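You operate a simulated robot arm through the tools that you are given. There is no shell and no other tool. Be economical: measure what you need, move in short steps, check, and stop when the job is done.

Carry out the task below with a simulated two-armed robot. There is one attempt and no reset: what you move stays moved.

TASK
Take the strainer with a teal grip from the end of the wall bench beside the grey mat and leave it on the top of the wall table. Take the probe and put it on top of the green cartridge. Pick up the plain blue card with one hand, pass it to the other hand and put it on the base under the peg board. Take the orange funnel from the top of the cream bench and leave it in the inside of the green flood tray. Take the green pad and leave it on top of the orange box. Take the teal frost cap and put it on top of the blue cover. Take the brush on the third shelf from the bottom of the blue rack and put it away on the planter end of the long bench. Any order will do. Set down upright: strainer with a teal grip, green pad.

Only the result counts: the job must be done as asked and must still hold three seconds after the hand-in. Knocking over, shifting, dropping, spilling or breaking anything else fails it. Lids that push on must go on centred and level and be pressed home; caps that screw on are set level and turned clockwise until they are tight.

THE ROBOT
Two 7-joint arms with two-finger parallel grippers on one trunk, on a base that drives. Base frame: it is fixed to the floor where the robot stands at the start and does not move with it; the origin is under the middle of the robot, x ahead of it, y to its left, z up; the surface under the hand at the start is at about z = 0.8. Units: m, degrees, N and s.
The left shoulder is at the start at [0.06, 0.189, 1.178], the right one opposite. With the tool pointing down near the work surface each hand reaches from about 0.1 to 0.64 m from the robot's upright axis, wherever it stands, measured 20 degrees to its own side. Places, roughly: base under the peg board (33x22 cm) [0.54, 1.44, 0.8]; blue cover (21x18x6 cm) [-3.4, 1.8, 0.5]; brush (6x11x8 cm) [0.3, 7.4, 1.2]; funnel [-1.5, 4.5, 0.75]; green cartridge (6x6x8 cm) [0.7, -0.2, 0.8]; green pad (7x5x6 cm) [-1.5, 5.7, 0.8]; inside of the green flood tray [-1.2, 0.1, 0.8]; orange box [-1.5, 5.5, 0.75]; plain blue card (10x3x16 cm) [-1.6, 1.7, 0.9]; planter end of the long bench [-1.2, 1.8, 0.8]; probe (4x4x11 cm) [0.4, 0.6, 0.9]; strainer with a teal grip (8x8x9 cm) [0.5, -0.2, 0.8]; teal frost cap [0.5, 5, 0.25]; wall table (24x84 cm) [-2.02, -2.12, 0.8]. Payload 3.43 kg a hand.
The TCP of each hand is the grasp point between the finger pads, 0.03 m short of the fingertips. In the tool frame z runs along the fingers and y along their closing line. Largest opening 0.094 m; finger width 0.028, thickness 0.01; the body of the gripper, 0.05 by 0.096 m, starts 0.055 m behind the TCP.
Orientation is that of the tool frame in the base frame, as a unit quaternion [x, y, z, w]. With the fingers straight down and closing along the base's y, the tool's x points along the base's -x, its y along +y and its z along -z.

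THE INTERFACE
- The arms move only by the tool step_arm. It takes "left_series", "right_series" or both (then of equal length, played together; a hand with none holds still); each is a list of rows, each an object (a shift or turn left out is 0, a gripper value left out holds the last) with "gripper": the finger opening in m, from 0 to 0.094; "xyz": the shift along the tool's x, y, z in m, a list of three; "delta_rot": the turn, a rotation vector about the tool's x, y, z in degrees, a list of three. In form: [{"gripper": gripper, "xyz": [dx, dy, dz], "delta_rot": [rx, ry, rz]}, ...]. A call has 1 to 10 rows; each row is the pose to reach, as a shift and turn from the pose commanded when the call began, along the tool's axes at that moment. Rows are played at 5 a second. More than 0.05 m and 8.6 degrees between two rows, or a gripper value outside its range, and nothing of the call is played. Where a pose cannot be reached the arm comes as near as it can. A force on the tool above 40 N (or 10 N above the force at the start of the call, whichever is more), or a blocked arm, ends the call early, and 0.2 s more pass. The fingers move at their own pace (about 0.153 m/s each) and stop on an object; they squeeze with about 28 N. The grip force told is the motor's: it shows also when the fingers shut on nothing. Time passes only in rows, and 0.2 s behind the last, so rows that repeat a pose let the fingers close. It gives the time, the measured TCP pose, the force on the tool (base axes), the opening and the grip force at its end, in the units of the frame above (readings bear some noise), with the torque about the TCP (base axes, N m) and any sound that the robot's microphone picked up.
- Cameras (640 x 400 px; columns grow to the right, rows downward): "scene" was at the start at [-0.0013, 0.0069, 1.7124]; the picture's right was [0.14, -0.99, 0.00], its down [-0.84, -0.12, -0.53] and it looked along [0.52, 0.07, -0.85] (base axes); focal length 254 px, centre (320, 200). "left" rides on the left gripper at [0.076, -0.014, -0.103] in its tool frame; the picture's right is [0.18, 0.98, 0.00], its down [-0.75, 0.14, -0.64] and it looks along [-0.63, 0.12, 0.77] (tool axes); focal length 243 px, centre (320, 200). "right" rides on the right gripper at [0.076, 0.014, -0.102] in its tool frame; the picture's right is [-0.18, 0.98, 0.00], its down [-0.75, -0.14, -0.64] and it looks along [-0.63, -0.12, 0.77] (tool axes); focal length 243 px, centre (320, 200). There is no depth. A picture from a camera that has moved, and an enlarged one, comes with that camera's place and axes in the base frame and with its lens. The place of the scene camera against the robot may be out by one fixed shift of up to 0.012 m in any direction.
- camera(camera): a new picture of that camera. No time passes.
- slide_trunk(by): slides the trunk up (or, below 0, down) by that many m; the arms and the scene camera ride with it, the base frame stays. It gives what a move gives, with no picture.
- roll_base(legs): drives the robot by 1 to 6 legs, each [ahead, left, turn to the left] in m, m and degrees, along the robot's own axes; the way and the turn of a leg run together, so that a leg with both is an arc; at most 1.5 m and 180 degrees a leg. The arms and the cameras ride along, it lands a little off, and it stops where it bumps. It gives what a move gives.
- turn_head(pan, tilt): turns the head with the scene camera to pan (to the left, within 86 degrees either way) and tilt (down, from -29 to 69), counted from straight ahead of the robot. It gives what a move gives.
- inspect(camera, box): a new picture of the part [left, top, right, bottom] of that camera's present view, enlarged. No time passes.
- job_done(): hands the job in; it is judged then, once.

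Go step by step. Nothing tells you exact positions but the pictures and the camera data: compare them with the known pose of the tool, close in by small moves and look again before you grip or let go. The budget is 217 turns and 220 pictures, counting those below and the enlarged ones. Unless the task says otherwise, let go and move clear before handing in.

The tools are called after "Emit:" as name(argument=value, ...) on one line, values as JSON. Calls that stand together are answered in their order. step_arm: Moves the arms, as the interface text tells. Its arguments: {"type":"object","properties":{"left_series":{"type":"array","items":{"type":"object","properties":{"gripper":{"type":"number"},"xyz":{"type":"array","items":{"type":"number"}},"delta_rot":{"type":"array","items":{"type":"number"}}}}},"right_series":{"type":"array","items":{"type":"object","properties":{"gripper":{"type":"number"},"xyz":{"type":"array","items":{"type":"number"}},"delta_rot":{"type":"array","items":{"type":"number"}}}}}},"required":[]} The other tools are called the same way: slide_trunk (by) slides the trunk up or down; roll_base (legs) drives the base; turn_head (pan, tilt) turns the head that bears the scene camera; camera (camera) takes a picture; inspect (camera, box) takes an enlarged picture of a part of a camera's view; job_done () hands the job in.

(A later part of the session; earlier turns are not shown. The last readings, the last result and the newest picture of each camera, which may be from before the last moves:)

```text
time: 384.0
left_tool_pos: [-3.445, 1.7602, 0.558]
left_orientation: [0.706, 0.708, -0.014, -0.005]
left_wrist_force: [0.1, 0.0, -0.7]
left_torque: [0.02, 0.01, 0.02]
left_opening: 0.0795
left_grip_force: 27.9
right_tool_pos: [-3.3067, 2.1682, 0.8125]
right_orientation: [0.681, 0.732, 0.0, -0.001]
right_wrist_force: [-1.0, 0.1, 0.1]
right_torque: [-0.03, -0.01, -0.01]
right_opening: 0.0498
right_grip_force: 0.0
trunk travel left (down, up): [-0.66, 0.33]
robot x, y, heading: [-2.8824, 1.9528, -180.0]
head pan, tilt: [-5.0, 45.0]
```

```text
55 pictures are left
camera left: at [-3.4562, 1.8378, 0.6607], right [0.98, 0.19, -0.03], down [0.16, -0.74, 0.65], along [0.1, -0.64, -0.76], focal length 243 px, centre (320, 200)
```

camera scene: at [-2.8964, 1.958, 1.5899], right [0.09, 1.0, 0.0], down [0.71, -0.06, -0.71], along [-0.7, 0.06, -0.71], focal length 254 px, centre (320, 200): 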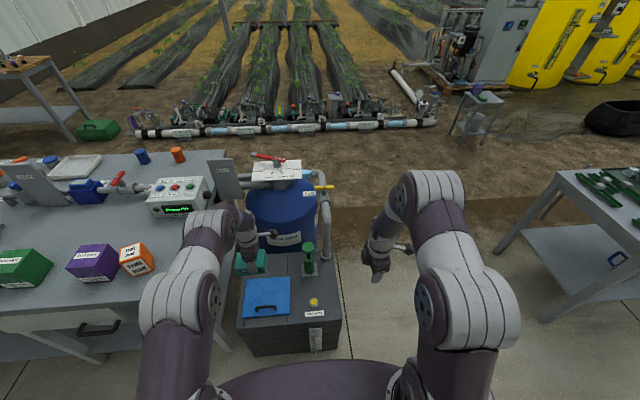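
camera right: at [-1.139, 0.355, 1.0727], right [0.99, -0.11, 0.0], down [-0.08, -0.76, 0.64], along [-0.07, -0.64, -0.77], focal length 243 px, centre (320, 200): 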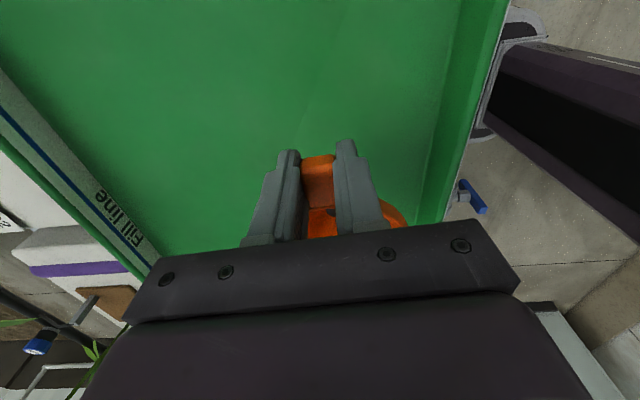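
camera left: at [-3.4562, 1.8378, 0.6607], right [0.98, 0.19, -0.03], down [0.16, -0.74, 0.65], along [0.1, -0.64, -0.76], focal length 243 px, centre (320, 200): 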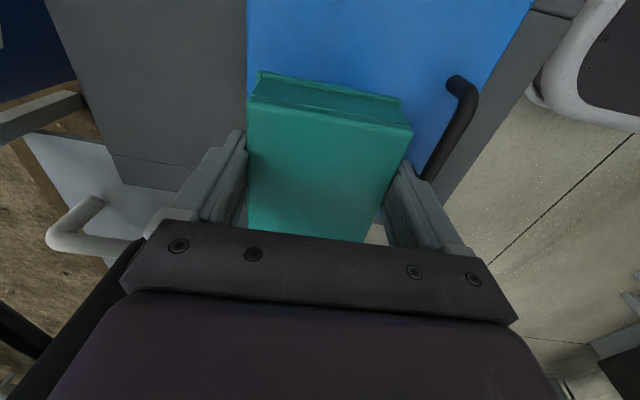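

Emit:
slide_trunk(by=-0.025)

Emit:
slide_trunk(by=-0.012)

Emit:
inspect(camera="scene", box=[200, 200, 350, 340])

```text
time: 384.7
left_tool_pos: [-3.445, 1.7604, 0.5339]
left_orientation: [0.706, 0.708, -0.016, -0.005]
left_wrist_force: [-0.7, 0.3, 0.9]
left_torque: [0.0, -0.05, 0.03]
left_opening: 0.0798
left_grip_force: 28.4
right_tool_pos: [-3.3082, 2.1665, 0.7859]
right_orientation: [0.682, 0.732, -0.002, -0.001]
right_wrist_force: [0.0, 0.9, 0.5]
right_torque: [0.0, -0.01, -0.04]
right_opening: 0.0501
right_grip_force: 0.0
trunk travel left (down, up): [-0.635, 0.355]
robot x, y, heading: [-2.8863, 1.9531, -179.9]
head pan, tilt: [-5.0, 45.0]
```

```text
time: 385.3
left_tool_pos: [-3.4447, 1.7597, 0.5203]
left_orientation: [0.706, 0.708, -0.014, -0.004]
left_wrist_force: [0.7, -0.1, -0.1]
left_torque: [-0.01, -0.02, 0.01]
left_opening: 0.0799
left_grip_force: 27.7
right_tool_pos: [-3.3063, 2.1665, 0.7744]
right_orientation: [0.682, 0.731, -0.002, -0.002]
right_wrist_force: [0.1, -0.3, 0.1]
right_torque: [0.0, 0.02, -0.03]
right_opening: 0.0502
right_grip_force: 0.0
trunk travel left (down, up): [-0.623, 0.367]
robot x, y, heading: [-2.8881, 1.9526, -179.9]
head pan, tilt: [-5.0, 45.0]
```

```text
2.86 times, centred on (275, 270) of scene
camera zoom: at [-2.9126, 1.9584, 1.5028], right [0.09, 1.0, 0.0], down [0.7, -0.06, -0.71], along [-0.7, 0.06, -0.71], focal length 727 px, centre (449, 0)
```

zoom: 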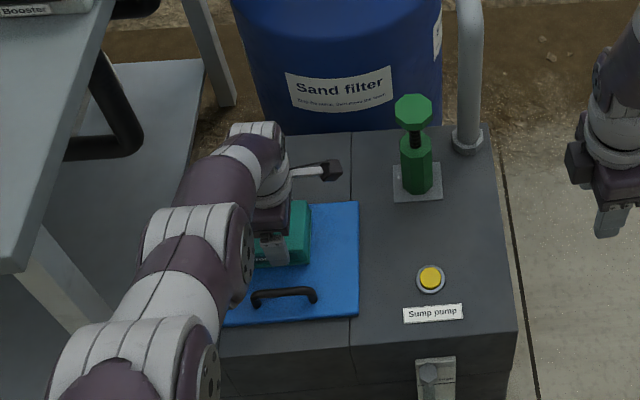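

Emit:
slide_trunk(by=-0.008)

Emit:
slide_trunk(by=-0.006)

Emit:
slide_trunk(by=-0.006)

```text
time: 385.9
left_tool_pos: [-3.4448, 1.7585, 0.5126]
left_orientation: [0.706, 0.708, -0.014, -0.005]
left_wrist_force: [0.3, -0.9, -0.9]
left_torque: [0.03, 0.04, 0.01]
left_opening: 0.0792
left_grip_force: 27.9
right_tool_pos: [-3.3073, 2.1668, 0.7657]
right_orientation: [0.682, 0.732, -0.001, -0.001]
right_wrist_force: [0.3, -0.2, 0.2]
right_torque: [-0.02, 0.01, 0.02]
right_opening: 0.05
right_grip_force: 0.1
trunk travel left (down, up): [-0.615, 0.375]
robot x, y, heading: [-2.8832, 1.9553, -179.7]
head pan, tilt: [-5.0, 45.0]
```

```text
time: 386.4
left_tool_pos: [-3.4435, 1.7614, 0.5123]
left_orientation: [0.706, 0.708, -0.017, -0.007]
left_wrist_force: [2.6, -4.1, 37.0]
left_torque: [0.05, -1.59, -0.1]
left_opening: 0.0795
left_grip_force: 28.1
right_tool_pos: [-3.3069, 2.1684, 0.7619]
right_orientation: [0.682, 0.731, -0.003, -0.002]
right_wrist_force: [0.2, 1.2, -0.9]
right_torque: [0.03, -0.03, -0.01]
right_opening: 0.0499
right_grip_force: 0.0
trunk travel left (down, up): [-0.609, 0.381]
robot x, y, heading: [-2.8816, 1.9559, -179.8]
head pan, tilt: [-5.0, 45.0]
```

```text
time: 386.8
left_tool_pos: [-3.447, 1.759, 0.5113]
left_orientation: [0.705, 0.709, -0.017, -0.006]
left_wrist_force: [6.9, 0.3, 24.8]
left_torque: [0.13, -1.38, 0.09]
left_opening: 0.0797
left_grip_force: 27.6
right_tool_pos: [-3.3062, 2.1679, 0.7608]
right_orientation: [0.681, 0.732, -0.002, -0.002]
right_wrist_force: [0.1, 0.2, 0.1]
right_torque: [0.0, -0.04, 0.03]
right_opening: 0.0502
right_grip_force: 0.0
trunk travel left (down, up): [-0.609, 0.381]
robot x, y, heading: [-2.8801, 1.9554, -180.1]
head pan, tilt: [-5.0, 45.0]
stopped: the force on the tool passed its limit at 55 N (the readings are from after the stop); the commanded pose is now the measured one
```

Contact. I relieve 3 mm, open and raise.

Emit:
slide_trunk(by=0.003)

Emit:
step_arm(left_series=[{"gripper": 0.084}, {"gripper": 0.092}, {"gripper": 0.094}, {"gripper": 0.094}])

Emit:
camera(camera="left")

```text
time: 387.3
left_tool_pos: [-3.4466, 1.7598, 0.5118]
left_orientation: [0.706, 0.708, -0.017, -0.006]
left_wrist_force: [-0.9, -0.1, 1.1]
left_torque: [0.06, -0.05, 0.02]
left_opening: 0.0794
left_grip_force: 27.6
right_tool_pos: [-3.3082, 2.1684, 0.7635]
right_orientation: [0.682, 0.731, -0.001, -0.001]
right_wrist_force: [0.2, 0.2, 0.1]
right_torque: [-0.01, 0.0, -0.01]
right_opening: 0.0498
right_grip_force: 0.1
trunk travel left (down, up): [-0.612, 0.378]
robot x, y, heading: [-2.8786, 1.9571, -179.8]
head pan, tilt: [-5.0, 45.0]
```

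```text
time: 388.3
left_tool_pos: [-3.4459, 1.7592, 0.5112]
left_orientation: [0.706, 0.708, -0.016, -0.006]
left_wrist_force: [0.2, -0.4, 0.0]
left_torque: [-0.01, 0.0, -0.01]
left_opening: 0.0937
left_grip_force: 0.1
right_tool_pos: [-3.3073, 2.1675, 0.764]
right_orientation: [0.682, 0.731, -0.002, -0.002]
right_wrist_force: [-0.1, -0.2, 0.4]
right_torque: [0.0, -0.01, 0.04]
right_opening: 0.05
right_grip_force: 0.0
trunk travel left (down, up): [-0.612, 0.378]
robot x, y, heading: [-2.8817, 1.9504, -179.9]
head pan, tilt: [-5.0, 45.0]
```

```text
53 pictures are left
camera left: at [-3.4583, 1.8373, 0.6143], right [0.98, 0.19, -0.03], down [0.16, -0.74, 0.65], along [0.1, -0.64, -0.76], focal length 243 px, centre (320, 200)
```

left: 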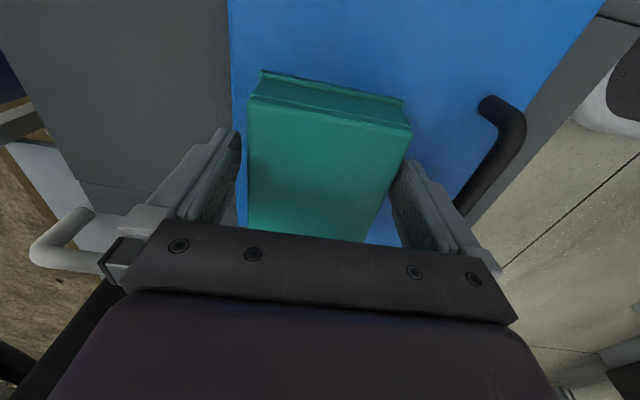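

Released cleanly on the cover. I raise the trunk and look.

Emit:
slide_trunk(by=0.3)

Emit:
inspect(camera="scene", box=[200, 200, 350, 340])

Emit:
camera(camera="left")

```text
time: 391.3
left_tool_pos: [-3.446, 1.7601, 0.8119]
left_orientation: [0.705, 0.709, -0.015, -0.005]
left_wrist_force: [0.3, 0.4, -0.2]
left_torque: [-0.01, 0.02, 0.03]
left_opening: 0.0941
left_grip_force: 0.1
right_tool_pos: [-3.3071, 2.1676, 1.0628]
right_orientation: [0.682, 0.731, -0.002, -0.002]
right_wrist_force: [0.8, 0.2, -0.5]
right_torque: [0.01, -0.04, -0.03]
right_opening: 0.05
right_grip_force: 0.0
trunk travel left (down, up): [-0.912, 0.078]
robot x, y, heading: [-2.8825, 1.9577, -179.8]
head pan, tilt: [-5.0, 45.0]
```

```text
2.86 times, centred on (275, 270) of scene
camera zoom: at [-2.9129, 1.9584, 1.7913], right [0.09, 1.0, 0.0], down [0.7, -0.06, -0.71], along [-0.7, 0.06, -0.71], focal length 727 px, centre (449, 0)
```

zoom: 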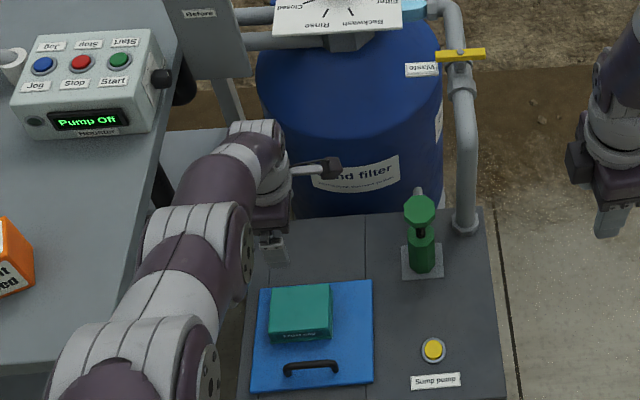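

```text
51 pictures are left
camera left: at [-3.4583, 1.8372, 0.9142], right [0.98, 0.19, -0.03], down [0.16, -0.74, 0.65], along [0.1, -0.64, -0.76], focal length 243 px, centre (320, 200)
```

left: 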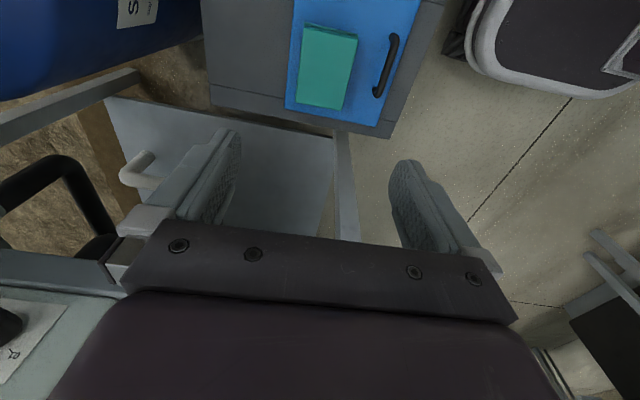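

The frost cap rests on the blue cover. I back away and bring both hands to neutral, facing the next trip to the blue rack.

Emit:
roll_base(legs=[[-0.4, 0, 0]])

Emit:
step_arm(left_series=[{"xyz": [0, 0.02, -0.03], "delta_rot": [0, 0, 8.5]}, {"xyz": [0, 0.04, -0.06], "delta_rot": [0, 0, 17]}, {"xyz": [0, 0.06, -0.09], "delta_rot": [0, 0, 25.5]}, {"xyz": [0, 0.08, -0.12], "delta_rot": [0, 0, 34]}, {"xyz": [0, 0.1, -0.15], "delta_rot": [0, 0, 42.5]}, {"xyz": [0, 0.12, -0.18], "delta_rot": [0, 0, 51]}, {"xyz": [-0.01, 0.14, -0.21], "delta_rot": [0, 0, 59.5]}, {"xyz": [-0.02, 0.16, -0.24], "delta_rot": [0, 0, 68]}, {"xyz": [-0.03, 0.18, -0.26], "delta_rot": [0, 0, 76.5]}, {"xyz": [-0.04, 0.2, -0.28], "delta_rot": [0, 0, 85]}], right_series=[{"delta_rot": [0, 0, 8.5]}, {"delta_rot": [0, 0, 17]}, {"delta_rot": [0, 0, 25.5]}, {"delta_rot": [0, 0, 34]}, {"delta_rot": [0, 0, 42.5]}, {"delta_rot": [0, 0, 51]}, {"delta_rot": [0, 0, 59.5]}, {"delta_rot": [0, 0, 68]}, {"delta_rot": [0, 0, 76.5]}, {"delta_rot": [0, 0, 85]}])

Emit:
roll_base(legs=[[0, -0.93, 0], [-1.4, 0, 0], [-0.6, 0, 0], [0, -1.5, 0], [0, -1.5, 0]])

Emit:
turn_head(pan=-80, tilt=25)

Emit:
camera(camera="scene")

```text
time: 393.8
left_tool_pos: [-3.0486, 1.7608, 0.8124]
left_orientation: [0.707, 0.707, -0.015, -0.006]
left_wrist_force: [0.1, -0.9, 0.5]
left_torque: [-0.01, 0.02, -0.01]
left_opening: 0.0938
left_grip_force: 0.1
right_tool_pos: [-2.9081, 2.167, 1.0625]
right_orientation: [0.683, 0.731, 0.0, -0.001]
right_wrist_force: [-0.2, 0.6, 0.1]
right_torque: [-0.01, -0.02, -0.02]
right_opening: 0.0497
right_grip_force: 0.0
trunk travel left (down, up): [-0.912, 0.078]
robot x, y, heading: [-2.4834, 1.9522, 179.8]
head pan, tilt: [-5.0, 45.0]
```

```text
time: 396.0
left_tool_pos: [-2.8382, 1.7245, 1.0872]
left_orientation: [0.999, 0.043, -0.015, 0.006]
left_wrist_force: [-0.4, 0.6, 0.5]
left_torque: [0.0, 0.03, 0.0]
left_opening: 0.0942
left_grip_force: 0.0
right_tool_pos: [-2.9085, 2.1676, 1.0638]
right_orientation: [0.997, 0.077, -0.002, 0.0]
right_wrist_force: [0.4, 0.9, -0.7]
right_torque: [0.0, 0.02, 0.03]
right_opening: 0.0499
right_grip_force: 0.0
trunk travel left (down, up): [-0.912, 0.078]
robot x, y, heading: [-2.4831, 1.9525, 180.1]
head pan, tilt: [-5.0, 45.0]
```

```text
time: 424.5
left_tool_pos: [-0.8249, 5.6616, 1.0875]
left_orientation: [0.999, 0.041, -0.016, 0.005]
left_wrist_force: [0.6, 0.8, -0.3]
left_torque: [0.02, 0.0, 0.01]
left_opening: 0.0939
left_grip_force: 0.0
right_tool_pos: [-0.8892, 6.1061, 1.0632]
right_orientation: [0.997, 0.073, -0.002, 0.0]
right_wrist_force: [0.1, -0.5, -0.1]
right_torque: [0.0, -0.02, -0.01]
right_opening: 0.0502
right_grip_force: 0.1
trunk travel left (down, up): [-0.912, 0.078]
robot x, y, heading: [-0.4663, 5.8918, 179.6]
head pan, tilt: [-5.0, 45.0]
```

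```text
time: 426.0
left_tool_pos: [-0.8243, 5.6624, 1.0872]
left_orientation: [0.999, 0.041, -0.016, 0.007]
left_wrist_force: [0.1, -0.2, -0.8]
left_torque: [0.02, 0.02, 0.0]
left_opening: 0.0939
left_grip_force: 0.2
right_tool_pos: [-0.8904, 6.107, 1.063]
right_orientation: [0.997, 0.074, -0.001, 0.0]
right_wrist_force: [0.6, 0.4, -0.2]
right_torque: [-0.01, -0.03, 0.02]
right_opening: 0.05
right_grip_force: 0.1
trunk travel left (down, up): [-0.912, 0.078]
robot x, y, heading: [-0.4702, 5.8892, 179.4]
head pan, tilt: [-80.0, 25.0]
```

```text
50 pictures are left
camera scene: at [-0.432, 5.977, 1.8219], right [0.99, 0.17, 0.0], down [0.07, -0.42, -0.91], along [-0.15, 0.89, -0.42], focal length 254 px, centre (320, 200)
```

scene: 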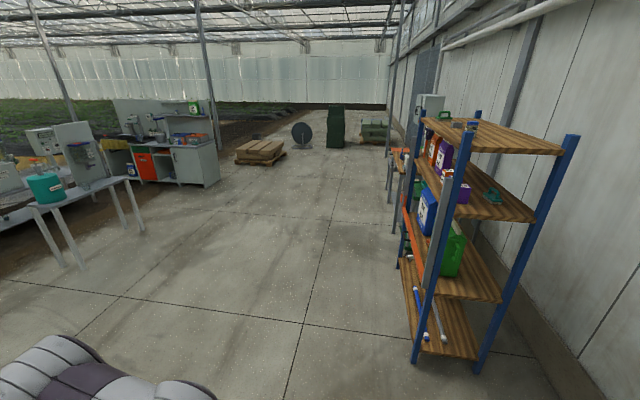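

The third shelf holds canisters and a teal item at its south end – the brush presumably. I turn to face +x and strafe to y ≈ 7.35.

Emit:
roll_base(legs=[[0, 0, 180], [-0.1, 1.45, 0]])

Emit:
turn_head(pan=0, tilt=30)

Emit:
camera(camera="scene")

```text
time: 440.4
left_tool_pos: [-0.1644, 7.5537, 1.0871]
left_orientation: [-0.038, 0.999, 0.007, 0.016]
left_wrist_force: [-0.9, -1.2, -0.2]
left_torque: [-0.01, 0.02, -0.01]
left_opening: 0.0938
left_grip_force: 0.1
right_tool_pos: [-0.1007, 7.1093, 1.0629]
right_orientation: [-0.072, 0.997, -0.001, 0.002]
right_wrist_force: [0.0, -0.1, 1.0]
right_torque: [0.01, 0.01, -0.01]
right_opening: 0.0501
right_grip_force: 0.1
trunk travel left (down, up): [-0.912, 0.078]
robot x, y, heading: [-0.5217, 7.3283, -1.0]
head pan, tilt: [-80.0, 25.0]
```

```text
time: 441.9
left_tool_pos: [-0.1653, 7.5539, 1.0869]
left_orientation: [-0.039, 0.999, 0.006, 0.016]
left_wrist_force: [0.5, -0.7, 0.6]
left_torque: [0.01, -0.05, 0.03]
left_opening: 0.0941
left_grip_force: 0.0
right_tool_pos: [-0.0997, 7.1113, 1.0633]
right_orientation: [-0.072, 0.997, 0.0, 0.001]
right_wrist_force: [-0.2, 0.0, -1.6]
right_torque: [0.0, -0.01, -0.02]
right_opening: 0.0498
right_grip_force: 0.0
trunk travel left (down, up): [-0.912, 0.078]
robot x, y, heading: [-0.5224, 7.3302, -1.1]
head pan, tilt: [0.0, 30.0]
```

```text
49 pictures are left
camera scene: at [-0.5022, 7.3265, 1.814], right [-0.01, -1.0, 0.0], down [-0.5, 0.01, -0.87], along [0.87, -0.01, -0.5], focal length 254 px, centre (320, 200)
```

scene: 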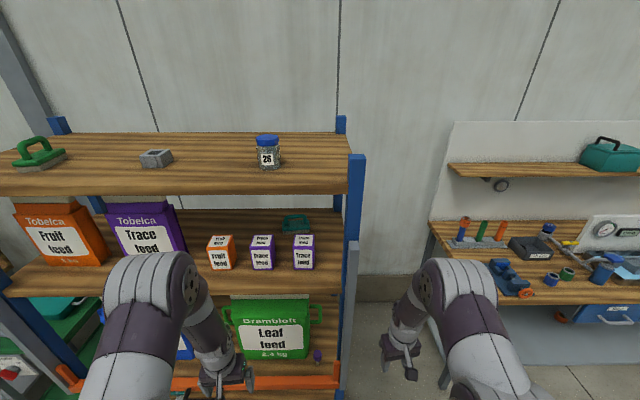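

Emit:
inspect(camera="scene", box=[190, 180, 370, 290])

Emit:
inspect(camera="scene", box=[0, 100, 360, 300])

```text
3.56 times, centred on (280, 235) of scene
camera zoom: at [-0.5022, 7.3265, 1.814], right [-0.01, -1.0, 0.0], down [-0.5, 0.01, -0.87], along [0.87, -0.01, -0.5], focal length 905 px, centre (462, 76)
```

zoom: 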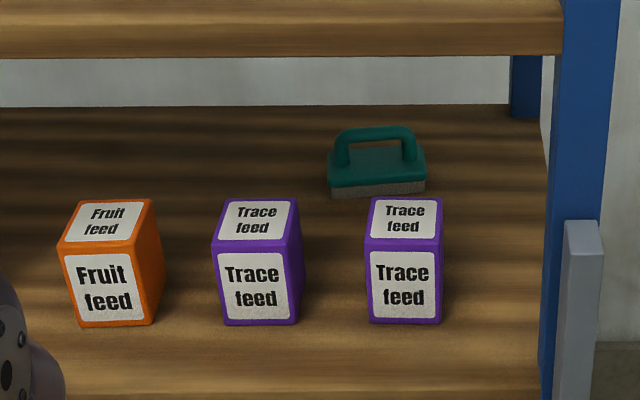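

```text
1.78 times, centred on (180, 200) of scene
camera zoom: at [-0.5022, 7.3265, 1.814], right [-0.01, -1.0, 0.0], down [-0.5, 0.01, -0.87], along [0.87, -0.01, -0.5], focal length 452 px, centre (569, 200)
```

zoom: 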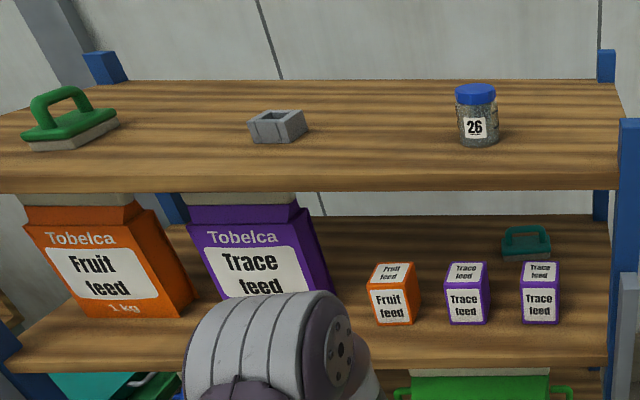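

The teal brush stands on the third shelf behind small boxes, at about (0.34, 7.42), its loop handle top z ≈ 1.25. I must reach in over the boxes with the tool pointing forward, so I back off and tilt the left hand forward while extending.

Emit:
roll_base(legs=[[-0.33, -0.08, 1.0]])

Emit:
step_arm(left_series=[{"xyz": [-0.025, -0.003, -0.015], "delta_rot": [0, -6.5, 0], "gripper": 0.06}, {"xyz": [-0.05, -0.006, -0.03], "delta_rot": [0, -13, 0]}, {"xyz": [-0.075, -0.009, -0.045], "delta_rot": [0, -19.5, 0]}, {"xyz": [-0.1, -0.012, -0.06], "delta_rot": [0, -26, 0]}, {"xyz": [-0.125, -0.015, -0.075], "delta_rot": [0, -32.5, 0]}, {"xyz": [-0.15, -0.018, -0.09], "delta_rot": [0, -39, 0]}, {"xyz": [-0.175, -0.021, -0.105], "delta_rot": [0, -45.5, 0]}, {"xyz": [-0.2, -0.024, -0.12], "delta_rot": [0, -52, 0]}, {"xyz": [-0.225, -0.027, -0.135], "delta_rot": [0, -58.5, 0]}, {"xyz": [-0.25, -0.03, -0.15], "delta_rot": [0, -65, 0]}])

Emit:
camera(camera="scene")

Emit:
camera(camera="left")

```text
time: 444.1
left_tool_pos: [-0.4879, 7.4813, 1.0875]
left_orientation: [-0.048, 0.999, 0.006, 0.015]
left_wrist_force: [-0.2, 0.0, -0.7]
left_torque: [-0.01, -0.02, -0.02]
left_opening: 0.0941
left_grip_force: 0.1
right_tool_pos: [-0.4165, 7.0394, 1.0632]
right_orientation: [-0.081, 0.997, 0.0, 0.001]
right_wrist_force: [0.7, -0.2, -0.5]
right_torque: [-0.01, 0.02, -0.02]
right_opening: 0.0503
right_grip_force: 0.0
trunk travel left (down, up): [-0.912, 0.078]
robot x, y, heading: [-0.8413, 7.2536, 0.3]
head pan, tilt: [0.0, 30.0]
```

```text
time: 446.3
left_tool_pos: [-0.2392, 7.4643, 1.2449]
left_orientation: [-0.038, 0.834, 0.033, 0.549]
left_wrist_force: [0.6, -0.4, -0.1]
left_torque: [0.01, -0.01, -0.02]
left_opening: 0.0597
left_grip_force: 0.0
left hand out of reach, approached as far as the arm can: row 6, 7, 8, 10
right_tool_pos: [-0.4168, 7.0391, 1.0618]
right_orientation: [-0.081, 0.997, 0.0, 0.001]
right_wrist_force: [0.5, 0.4, -0.1]
right_torque: [0.0, -0.02, 0.02]
right_opening: 0.0501
right_grip_force: 0.0
trunk travel left (down, up): [-0.912, 0.078]
robot x, y, heading: [-0.846, 7.2515, 0.3]
head pan, tilt: [0.0, 30.0]
```

```text
46 pictures are left
camera scene: at [-0.8207, 7.2475, 1.8139], right [0.0, -1.0, 0.0], down [-0.5, 0.0, -0.87], along [0.87, 0.0, -0.5], focal length 254 px, centre (320, 200)
```

scene: 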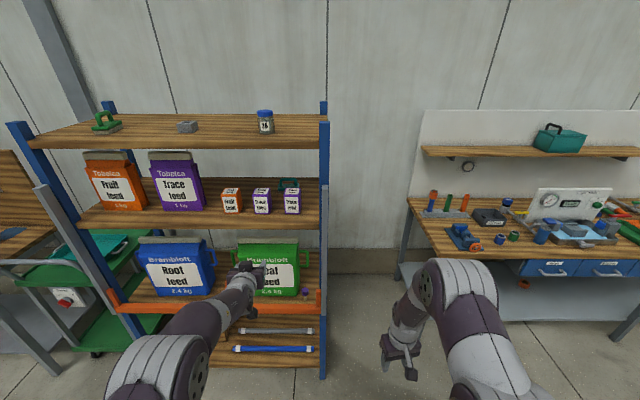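

```text
45 pictures are left
camera left: at [-0.3622, 7.4371, 1.216], right [-0.17, 0.97, -0.16], down [-0.3, 0.1, 0.95], along [0.94, 0.21, 0.28], focal length 243 px, centre (320, 200)
```

left: 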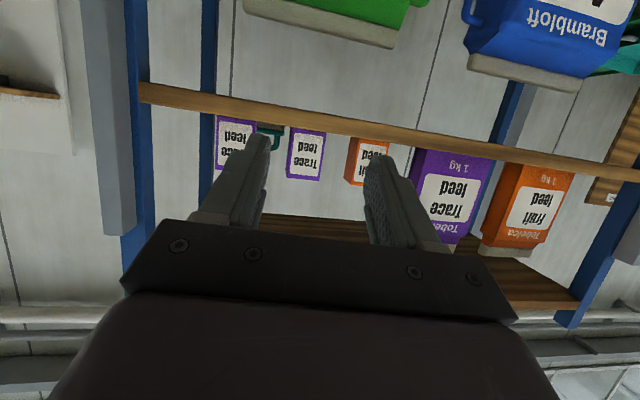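

The forward tilt works (23° below level). I zoom the left camera on the brush.

Emit:
inspect(camera="left", box=[190, 80, 410, 220])

Emit:
inspect(camera="scene", box=[210, 150, 340, 240])

```text
2.86 times, centred on (300, 150) of left
camera zoom: at [-0.3622, 7.4371, 1.216], right [-0.17, 0.97, -0.16], down [-0.3, 0.1, 0.95], along [0.94, 0.21, 0.28], focal length 693 px, centre (377, 343)
```

zoom: 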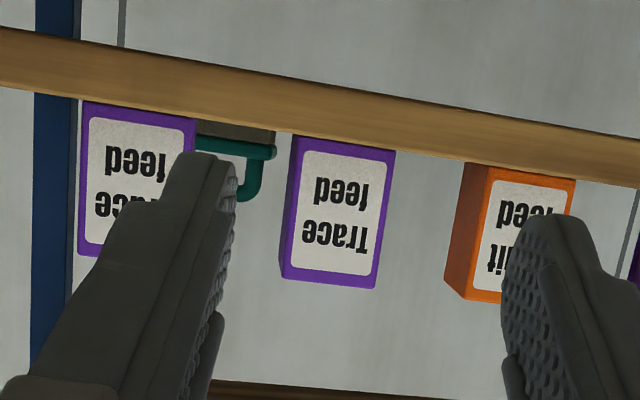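

```text
4.44 times, centred on (275, 195) of scene
camera zoom: at [-0.8207, 7.2475, 1.8139], right [0.0, -1.0, 0.0], down [-0.5, 0.0, -0.87], along [0.87, 0.0, -0.5], focal length 1131 px, centre (520, 222)
```

zoom: 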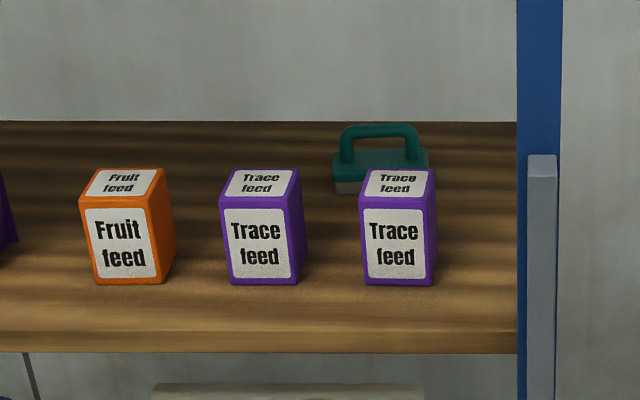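

Triangulation gives: shelf top z ≈ 1.217, rack front x ≈ 0.02, small boxes x 0.095–0.156 up to z 1.311, brush handle bar at (0.313, 7.40, 1.278) along y. I roll the left hand 90° so it closes vertically on the bar.

Emit:
step_arm(left_series=[{"delta_rot": [0, 0, -8.5]}, {"delta_rot": [0, 0, -17]}, {"delta_rot": [0, 0, -25.5]}, {"delta_rot": [0, 0, -34]}, {"delta_rot": [0, 0, -42.5]}, {"delta_rot": [0, 0, -51]}, {"delta_rot": [0, 0, -59.5]}, {"delta_rot": [0, 0, -68]}, {"delta_rot": [0, 0, -76.5]}, {"delta_rot": [0, 0, -85]}])

Emit:
camera(camera="left")

```text
time: 448.5
left_tool_pos: [-0.2274, 7.4682, 1.3217]
left_orientation: [-0.596, 0.598, -0.341, 0.414]
left_wrist_force: [-0.8, 0.2, 0.3]
left_torque: [-0.02, -0.04, -0.01]
left_opening: 0.0601
left_grip_force: 0.1
left hand out of reach, approached as far as the arm can: row 1, 2, 3, 4, 5, 6, 7, 8, 9, 10
right_tool_pos: [-0.4184, 7.0404, 1.0635]
right_orientation: [-0.081, 0.997, 0.0, 0.002]
right_wrist_force: [0.6, -0.5, 0.0]
right_torque: [-0.01, -0.02, 0.01]
right_opening: 0.05
right_grip_force: 0.0
trunk travel left (down, up): [-0.912, 0.078]
robot x, y, heading: [-0.8452, 7.2489, 0.2]
head pan, tilt: [0.0, 30.0]
```

```text
42 pictures are left
camera left: at [-0.3089, 7.3816, 1.3718], right [-0.41, -0.13, -0.9], down [-0.68, 0.7, 0.21], along [0.6, 0.7, -0.38], focal length 243 px, centre (320, 200)
```

left: 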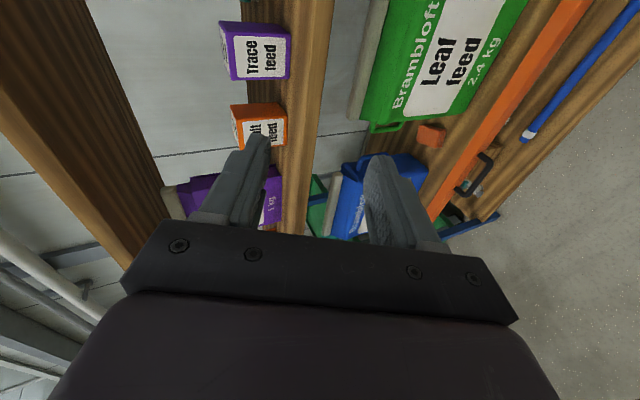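

The bar grip orientation is nearly set. I lower the trunk 0.1 m and move the hand to a start point on a 30°-sloping line that passes above the boxes, adjusting yaw and pitch.

Emit:
slide_trunk(by=-0.1)

Emit:
step_arm(left_series=[{"xyz": [0, -0.017, -0.036], "delta_rot": [-0.6, 1.8, 0.9], "gripper": 0.03}, {"xyz": [0.001, -0.034, -0.072], "delta_rot": [-1.2, 3.6, 1.8]}, {"xyz": [0.001, -0.051, -0.108], "delta_rot": [-1.8, 5.4, 2.6]}, {"xyz": [0.002, -0.068, -0.145], "delta_rot": [-2.4, 7.2, 3.5]}, {"xyz": [0.002, -0.085, -0.181], "delta_rot": [-3, 9, 4.4]}, {"xyz": [0.003, -0.102, -0.218], "delta_rot": [-3.5, 10.8, 5.2]}, {"xyz": [0.003, -0.119, -0.254], "delta_rot": [-3.9, 12.6, 6]}, {"xyz": [0.003, -0.119, -0.254], "delta_rot": [-3.9, 12.6, 6]}])

Emit:
camera(camera="left")

```text
time: 449.8
left_tool_pos: [-0.2265, 7.468, 1.222]
left_orientation: [-0.596, 0.598, -0.339, 0.415]
left_wrist_force: [-0.4, -0.9, 0.3]
left_torque: [0.03, -0.02, 0.0]
left_opening: 0.0599
left_grip_force: 0.1
right_tool_pos: [-0.4177, 7.0392, 0.9641]
right_orientation: [-0.081, 0.997, 0.001, 0.001]
right_wrist_force: [-0.2, 0.1, 0.1]
right_torque: [-0.05, 0.0, 0.0]
right_opening: 0.05
right_grip_force: 0.1
trunk travel left (down, up): [-0.812, 0.178]
robot x, y, heading: [-0.8488, 7.2485, 0.1]
head pan, tilt: [0.0, 30.0]
```

```text
time: 451.6
left_tool_pos: [-0.3772, 7.4395, 1.3534]
left_orientation: [-0.536, 0.68, -0.361, 0.346]
left_wrist_force: [-0.2, 0.6, 0.1]
left_torque: [-0.03, -0.04, 0.04]
left_opening: 0.0301
left_grip_force: 0.0
left hand out of reach, approached as far as the arm can: row 1, 2, 5, 6, 7, 8
right_tool_pos: [-0.4206, 7.04, 0.9646]
right_orientation: [-0.081, 0.997, 0.0, 0.003]
right_wrist_force: [0.4, -0.2, 0.7]
right_torque: [-0.01, -0.01, -0.01]
right_opening: 0.05
right_grip_force: 0.1
trunk travel left (down, up): [-0.812, 0.178]
robot x, y, heading: [-0.8448, 7.252, 0.3]
head pan, tilt: [0.0, 30.0]
```

```text
41 pictures are left
camera left: at [-0.4729, 7.3752, 1.4114], right [-0.51, -0.02, -0.86], down [-0.48, 0.84, 0.26], along [0.72, 0.54, -0.43], focal length 243 px, centre (320, 200)
```

left: 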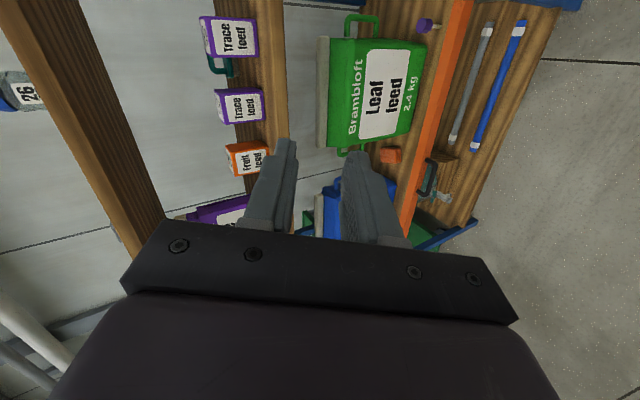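

Orientation is as wanted. I raise the trunk 8.5 cm to put the hand on the line, and rehearse the 0.29 m sloping advance here in free air.

Emit:
slide_trunk(by=0.085)

Emit:
step_arm(left_series=[{"xyz": [0, 0, 0.03]}, {"xyz": [0, 0, 0.06]}, {"xyz": [0, 0, 0.09]}, {"xyz": [0, 0, 0.12]}, {"xyz": [0, 0, 0.15]}, {"xyz": [0, 0, 0.18]}, {"xyz": [0, 0, 0.21]}, {"xyz": [0, 0, 0.24]}, {"xyz": [0, 0, 0.27]}, {"xyz": [0, 0, 0.29]}])

```text
time: 452.9
left_tool_pos: [-0.3749, 7.4411, 1.4375]
left_orientation: [-0.537, 0.681, -0.36, 0.344]
left_wrist_force: [-0.6, -0.3, -0.4]
left_torque: [0.03, 0.01, -0.02]
left_opening: 0.0301
left_grip_force: 0.0
right_tool_pos: [-0.418, 7.038, 1.0489]
right_orientation: [-0.081, 0.997, 0.0, 0.002]
right_wrist_force: [0.3, -0.7, -0.2]
right_torque: [0.01, 0.01, 0.02]
right_opening: 0.0502
right_grip_force: 0.1
trunk travel left (down, up): [-0.897, 0.093]
robot x, y, heading: [-0.8448, 7.2503, 0.3]
head pan, tilt: [0.0, 30.0]
```

```text
time: 455.1
left_tool_pos: [-0.1238, 7.4039, 1.29]
left_orientation: [-0.538, 0.68, -0.362, 0.342]
left_wrist_force: [0.9, -0.3, 0.0]
left_torque: [-0.01, -0.02, -0.04]
left_opening: 0.0297
left_grip_force: 0.1
right_tool_pos: [-0.4166, 7.0386, 1.048]
right_orientation: [-0.081, 0.997, 0.0, 0.001]
right_wrist_force: [-0.2, 0.2, 0.1]
right_torque: [0.03, 0.02, -0.01]
right_opening: 0.0497
right_grip_force: 0.1
trunk travel left (down, up): [-0.897, 0.093]
robot x, y, heading: [-0.8443, 7.2515, 0.4]
head pan, tilt: [0.0, 30.0]
```

The whole advance is reachable. I retract, drive ahead 0.41 m and look before entering.

Emit:
step_arm(left_series=[{"xyz": [0, 0, -0.04]}, {"xyz": [0, 0, -0.08]}, {"xyz": [0, 0, -0.12]}, {"xyz": [0, 0, -0.16]}, {"xyz": [0, 0, -0.2]}, {"xyz": [0, 0, -0.24]}, {"xyz": [0, 0, -0.28]}])

Emit:
roll_base(legs=[[0.41, 0, 0]])

Emit:
camera(camera="left")

Emit:
camera(camera="scene")

```text
time: 456.6
left_tool_pos: [-0.3699, 7.4406, 1.4317]
left_orientation: [-0.537, 0.681, -0.361, 0.344]
left_wrist_force: [-0.4, 0.7, -1.2]
left_torque: [0.01, -0.03, 0.01]
left_opening: 0.0298
left_grip_force: 0.1
right_tool_pos: [-0.42, 7.0384, 1.0499]
right_orientation: [-0.08, 0.997, 0.0, 0.003]
right_wrist_force: [-0.6, -0.5, 0.2]
right_torque: [0.02, -0.03, -0.02]
right_opening: 0.0502
right_grip_force: 0.0
trunk travel left (down, up): [-0.897, 0.093]
robot x, y, heading: [-0.8428, 7.2512, 0.0]
head pan, tilt: [0.0, 30.0]
```

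```text
time: 459.2
left_tool_pos: [0.0365, 7.4432, 1.4332]
left_orientation: [-0.537, 0.68, -0.36, 0.344]
left_wrist_force: [0.1, 1.0, -0.5]
left_torque: [-0.05, 0.02, -0.01]
left_opening: 0.03
left_grip_force: 0.1
right_tool_pos: [-0.0125, 7.0413, 1.049]
right_orientation: [-0.08, 0.997, 0.0, 0.001]
right_wrist_force: [0.3, -0.3, -0.1]
right_torque: [-0.02, 0.01, 0.01]
right_opening: 0.0501
right_grip_force: 0.0
trunk travel left (down, up): [-0.897, 0.093]
robot x, y, heading: [-0.4381, 7.2465, 0.3]
head pan, tilt: [0.0, 30.0]
```

```text
40 pictures are left
camera left: at [-0.0572, 7.3777, 1.4906], right [-0.51, -0.02, -0.86], down [-0.48, 0.84, 0.26], along [0.72, 0.54, -0.44], focal length 243 px, centre (320, 200)
```

left: 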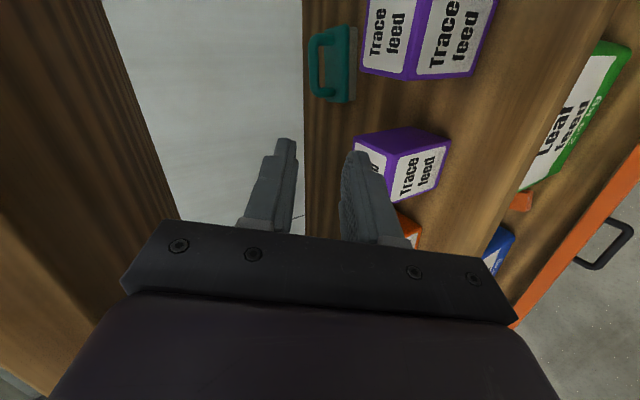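

```text
39 pictures are left
camera scene: at [-0.4191, 7.2497, 1.799], right [0.0, -1.0, 0.0], down [-0.5, 0.0, -0.87], along [0.87, 0.0, -0.5], focal length 254 px, centre (320, 200)
```

scene: 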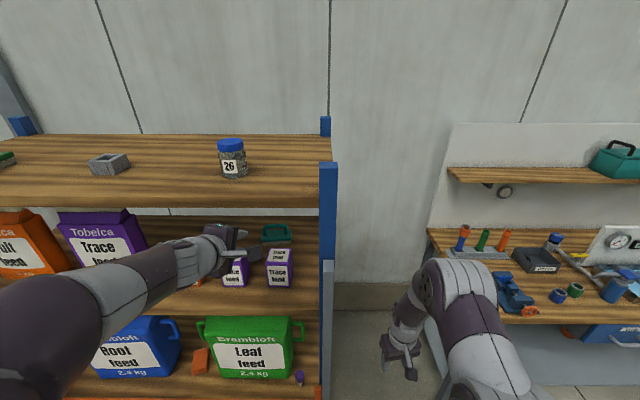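

Excellent view: the bar lies at about (0.320, 7.407, 1.275), right on the hand's line. I advance 0.16 m and check.

Emit:
step_arm(left_series=[{"xyz": [-0.001, -0.001, 0.03]}, {"xyz": [-0.002, -0.002, 0.06]}, {"xyz": [-0.003, -0.003, 0.09]}, {"xyz": [-0.004, -0.004, 0.12]}, {"xyz": [-0.004, -0.004, 0.15]}, {"xyz": [-0.004, -0.004, 0.17]}])

Emit:
camera(camera="left")

Emit:
inspect(camera="scene", box=[180, 190, 340, 300])

```text
time: 460.6
left_tool_pos: [0.1879, 7.4228, 1.3477]
left_orientation: [-0.538, 0.68, -0.36, 0.345]
left_wrist_force: [-0.2, -0.3, 0.3]
left_torque: [0.06, 0.0, 0.02]
left_opening: 0.0298
left_grip_force: 0.1
right_tool_pos: [-0.0115, 7.0401, 1.048]
right_orientation: [-0.081, 0.997, 0.0, 0.0]
right_wrist_force: [0.2, 0.3, 0.0]
right_torque: [0.0, 0.0, 0.0]
right_opening: 0.05
right_grip_force: 0.0
trunk travel left (down, up): [-0.897, 0.093]
robot x, y, heading: [-0.4411, 7.2552, 0.3]
head pan, tilt: [0.0, 30.0]
```

```text
38 pictures are left
camera left: at [0.0935, 7.3582, 1.4065], right [-0.51, -0.02, -0.86], down [-0.48, 0.84, 0.26], along [0.72, 0.54, -0.44], focal length 243 px, centre (320, 200)
```

left: 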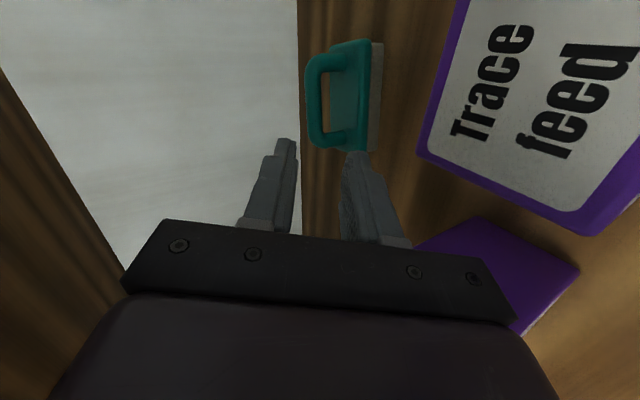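

```text
3.64 times, centred on (260, 245) of scene
camera zoom: at [-0.4162, 7.2497, 1.7989], right [0.01, -1.0, 0.0], down [-0.5, 0.0, -0.87], along [0.87, 0.0, -0.5], focal length 925 px, centre (538, 36)
```

zoom: 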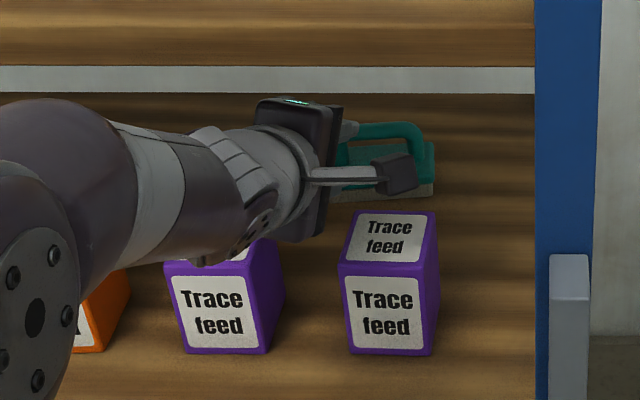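

Bar refined to (0.327, 7.409, 1.272). I advance 0.1 m more and check.

Emit:
step_arm(left_series=[{"xyz": [-0.003, -0.001, 0.03]}, {"xyz": [-0.006, -0.003, 0.06]}, {"xyz": [-0.006, -0.003, 0.085]}, {"xyz": [-0.006, -0.003, 0.1]}])

Emit:
camera(camera="left")

```text
time: 461.6
left_tool_pos: [0.2767, 7.4164, 1.3022]
left_orientation: [-0.537, 0.681, -0.361, 0.343]
left_wrist_force: [-0.1, 0.6, 0.1]
left_torque: [0.0, -0.02, 0.01]
left_opening: 0.0302
left_grip_force: 0.0
right_tool_pos: [-0.0111, 7.0404, 1.0483]
right_orientation: [-0.081, 0.997, 0.0, 0.002]
right_wrist_force: [0.1, -0.3, 0.2]
right_torque: [0.03, 0.05, -0.02]
right_opening: 0.0499
right_grip_force: 0.1
trunk travel left (down, up): [-0.897, 0.093]
robot x, y, heading: [-0.4369, 7.2519, 0.1]
head pan, tilt: [0.0, 30.0]
```

```text
36 pictures are left
camera left: at [0.1813, 7.352, 1.3604], right [-0.51, -0.02, -0.86], down [-0.48, 0.84, 0.26], along [0.72, 0.54, -0.44], focal length 243 px, centre (320, 200)
```

left: 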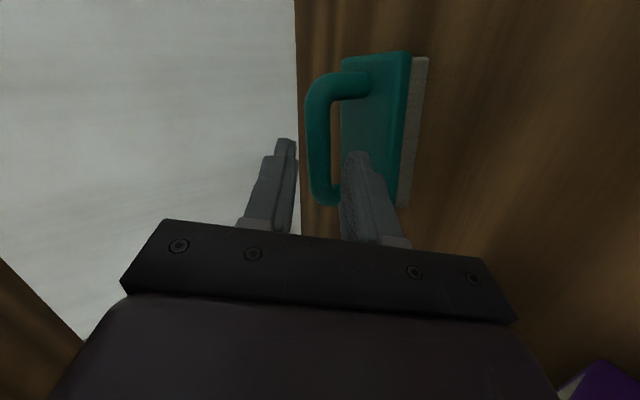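

The bar is exactly on the tool axis, 5.9 cm ahead. I narrow the fingers to 0.026, shift 3 mm up, advance 4 cm and look.

Emit:
step_arm(left_series=[{"xyz": [0, -0.003, 0], "gripper": 0.026}, {"xyz": [0, -0.003, 0.015], "gripper": 0.026}, {"xyz": [0, -0.003, 0.028]}, {"xyz": [0, -0.003, 0.039]}, {"xyz": [0, -0.003, 0.039]}])

Emit:
camera(camera="left")

```text
time: 462.8
left_tool_pos: [0.3108, 7.4129, 1.2873]
left_orientation: [-0.538, 0.68, -0.36, 0.345]
left_wrist_force: [-0.5, 0.2, 0.7]
left_torque: [0.0, 0.03, 0.02]
left_opening: 0.0262
left_grip_force: 0.0
right_tool_pos: [-0.0107, 7.0427, 1.0486]
right_orientation: [-0.081, 0.997, 0.001, 0.001]
right_wrist_force: [0.0, 0.9, 0.2]
right_torque: [-0.03, 0.01, 0.03]
right_opening: 0.0501
right_grip_force: 0.1
trunk travel left (down, up): [-0.897, 0.093]
robot x, y, heading: [-0.4391, 7.2548, 0.4]
head pan, tilt: [0.0, 30.0]
```

```text
35 pictures are left
camera left: at [0.2148, 7.3474, 1.3449], right [-0.51, -0.02, -0.86], down [-0.48, 0.84, 0.26], along [0.72, 0.54, -0.44], focal length 243 px, centre (320, 200)
```

left: 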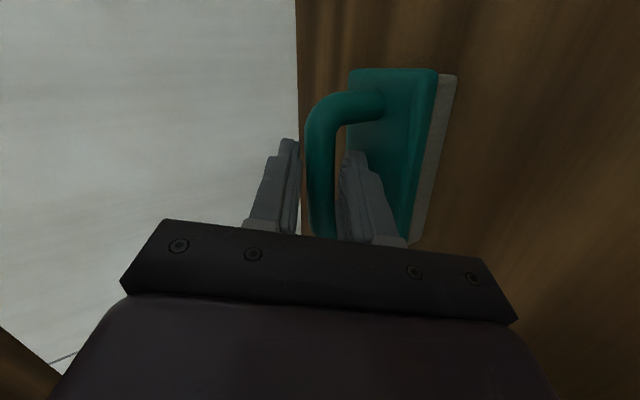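

The bar is between the fingers, lower one inside the loop. I advance 5 mm more and close.

Emit:
step_arm(left_series=[{"xyz": [0, 0, 0.005]}, {"xyz": [0, 0, 0.005], "gripper": 0.0}, {"xyz": [0, 0, 0.005]}, {"xyz": [0, 0, 0.005]}, {"xyz": [0, 0, 0.005]}])

Emit:
camera(camera="left")

```text
time: 464.0
left_tool_pos: [0.3133, 7.4106, 1.2857]
left_orientation: [-0.536, 0.68, -0.361, 0.346]
left_wrist_force: [4.1, -1.1, 13.8]
left_torque: [-0.88, -0.11, 0.22]
left_opening: 0.023
left_grip_force: 27.8
right_tool_pos: [-0.0121, 7.0408, 1.0488]
right_orientation: [-0.081, 0.997, 0.001, 0.001]
right_wrist_force: [0.2, 0.3, 0.7]
right_torque: [0.0, 0.03, -0.01]
right_opening: 0.0501
right_grip_force: 0.1
trunk travel left (down, up): [-0.897, 0.093]
robot x, y, heading: [-0.4366, 7.2529, 0.0]
head pan, tilt: [0.0, 30.0]
```

```text
34 pictures are left
camera left: at [0.2186, 7.3464, 1.3442], right [-0.51, -0.02, -0.86], down [-0.48, 0.84, 0.26], along [0.72, 0.54, -0.43], focal length 243 px, centre (320, 200)
```

left: 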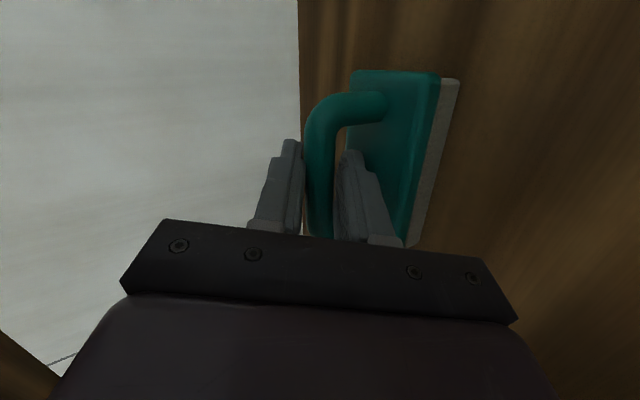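

Gripped. I lift 2 cm slowly first to confirm.

Emit:
step_arm(left_series=[{"xyz": [0, -0.004, -0.0025]}, {"xyz": [-0.001, -0.009, -0.005]}, {"xyz": [-0.001, -0.017, -0.01]}, {"xyz": [-0.001, -0.017, -0.01]}])

Emit:
camera(camera="left")

Emit:
inspect(camera="scene", box=[180, 190, 340, 300])

```text
time: 465.0
left_tool_pos: [0.3134, 7.4171, 1.3058]
left_orientation: [-0.538, 0.672, -0.36, 0.359]
left_wrist_force: [0.4, -0.1, -1.0]
left_torque: [-0.01, 0.02, -0.02]
left_opening: 0.0193
left_grip_force: 27.6
left hand out of reach, approached as far as the arm can: row 3, 4
right_tool_pos: [-0.0126, 7.0412, 1.0481]
right_orientation: [-0.082, 0.997, 0.0, 0.002]
right_wrist_force: [-0.3, -0.6, -0.5]
right_torque: [0.0, -0.04, 0.0]
right_opening: 0.05
right_grip_force: 0.1
trunk travel left (down, up): [-0.897, 0.093]
robot x, y, heading: [-0.4388, 7.254, 0.1]
head pan, tilt: [0.0, 30.0]
```

```text
33 pictures are left
camera left: at [0.2175, 7.3487, 1.3593], right [-0.49, -0.02, -0.87], down [-0.5, 0.83, 0.26], along [0.72, 0.56, -0.41], focal length 243 px, centre (320, 200)
```

left: 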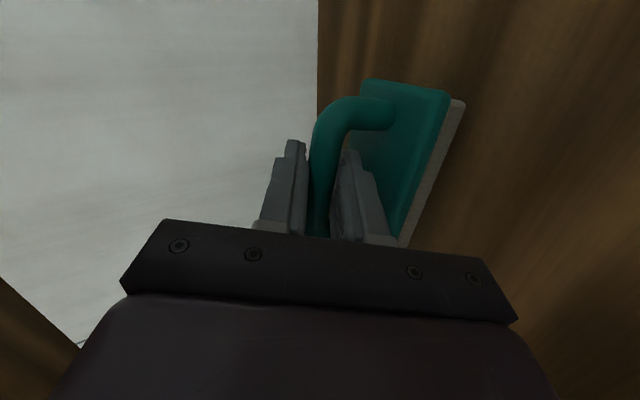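

```text
3.64 times, centred on (260, 245) of scene
camera zoom: at [-0.4172, 7.2494, 1.7989], right [0.01, -1.0, 0.0], down [-0.5, 0.0, -0.87], along [0.87, 0.0, -0.5], focal length 925 px, centre (538, 36)
```

zoom: 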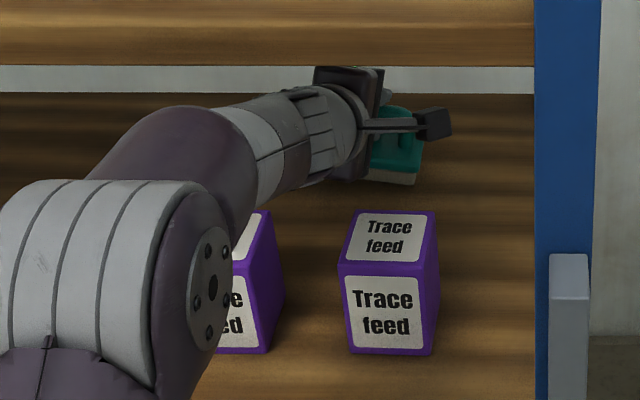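

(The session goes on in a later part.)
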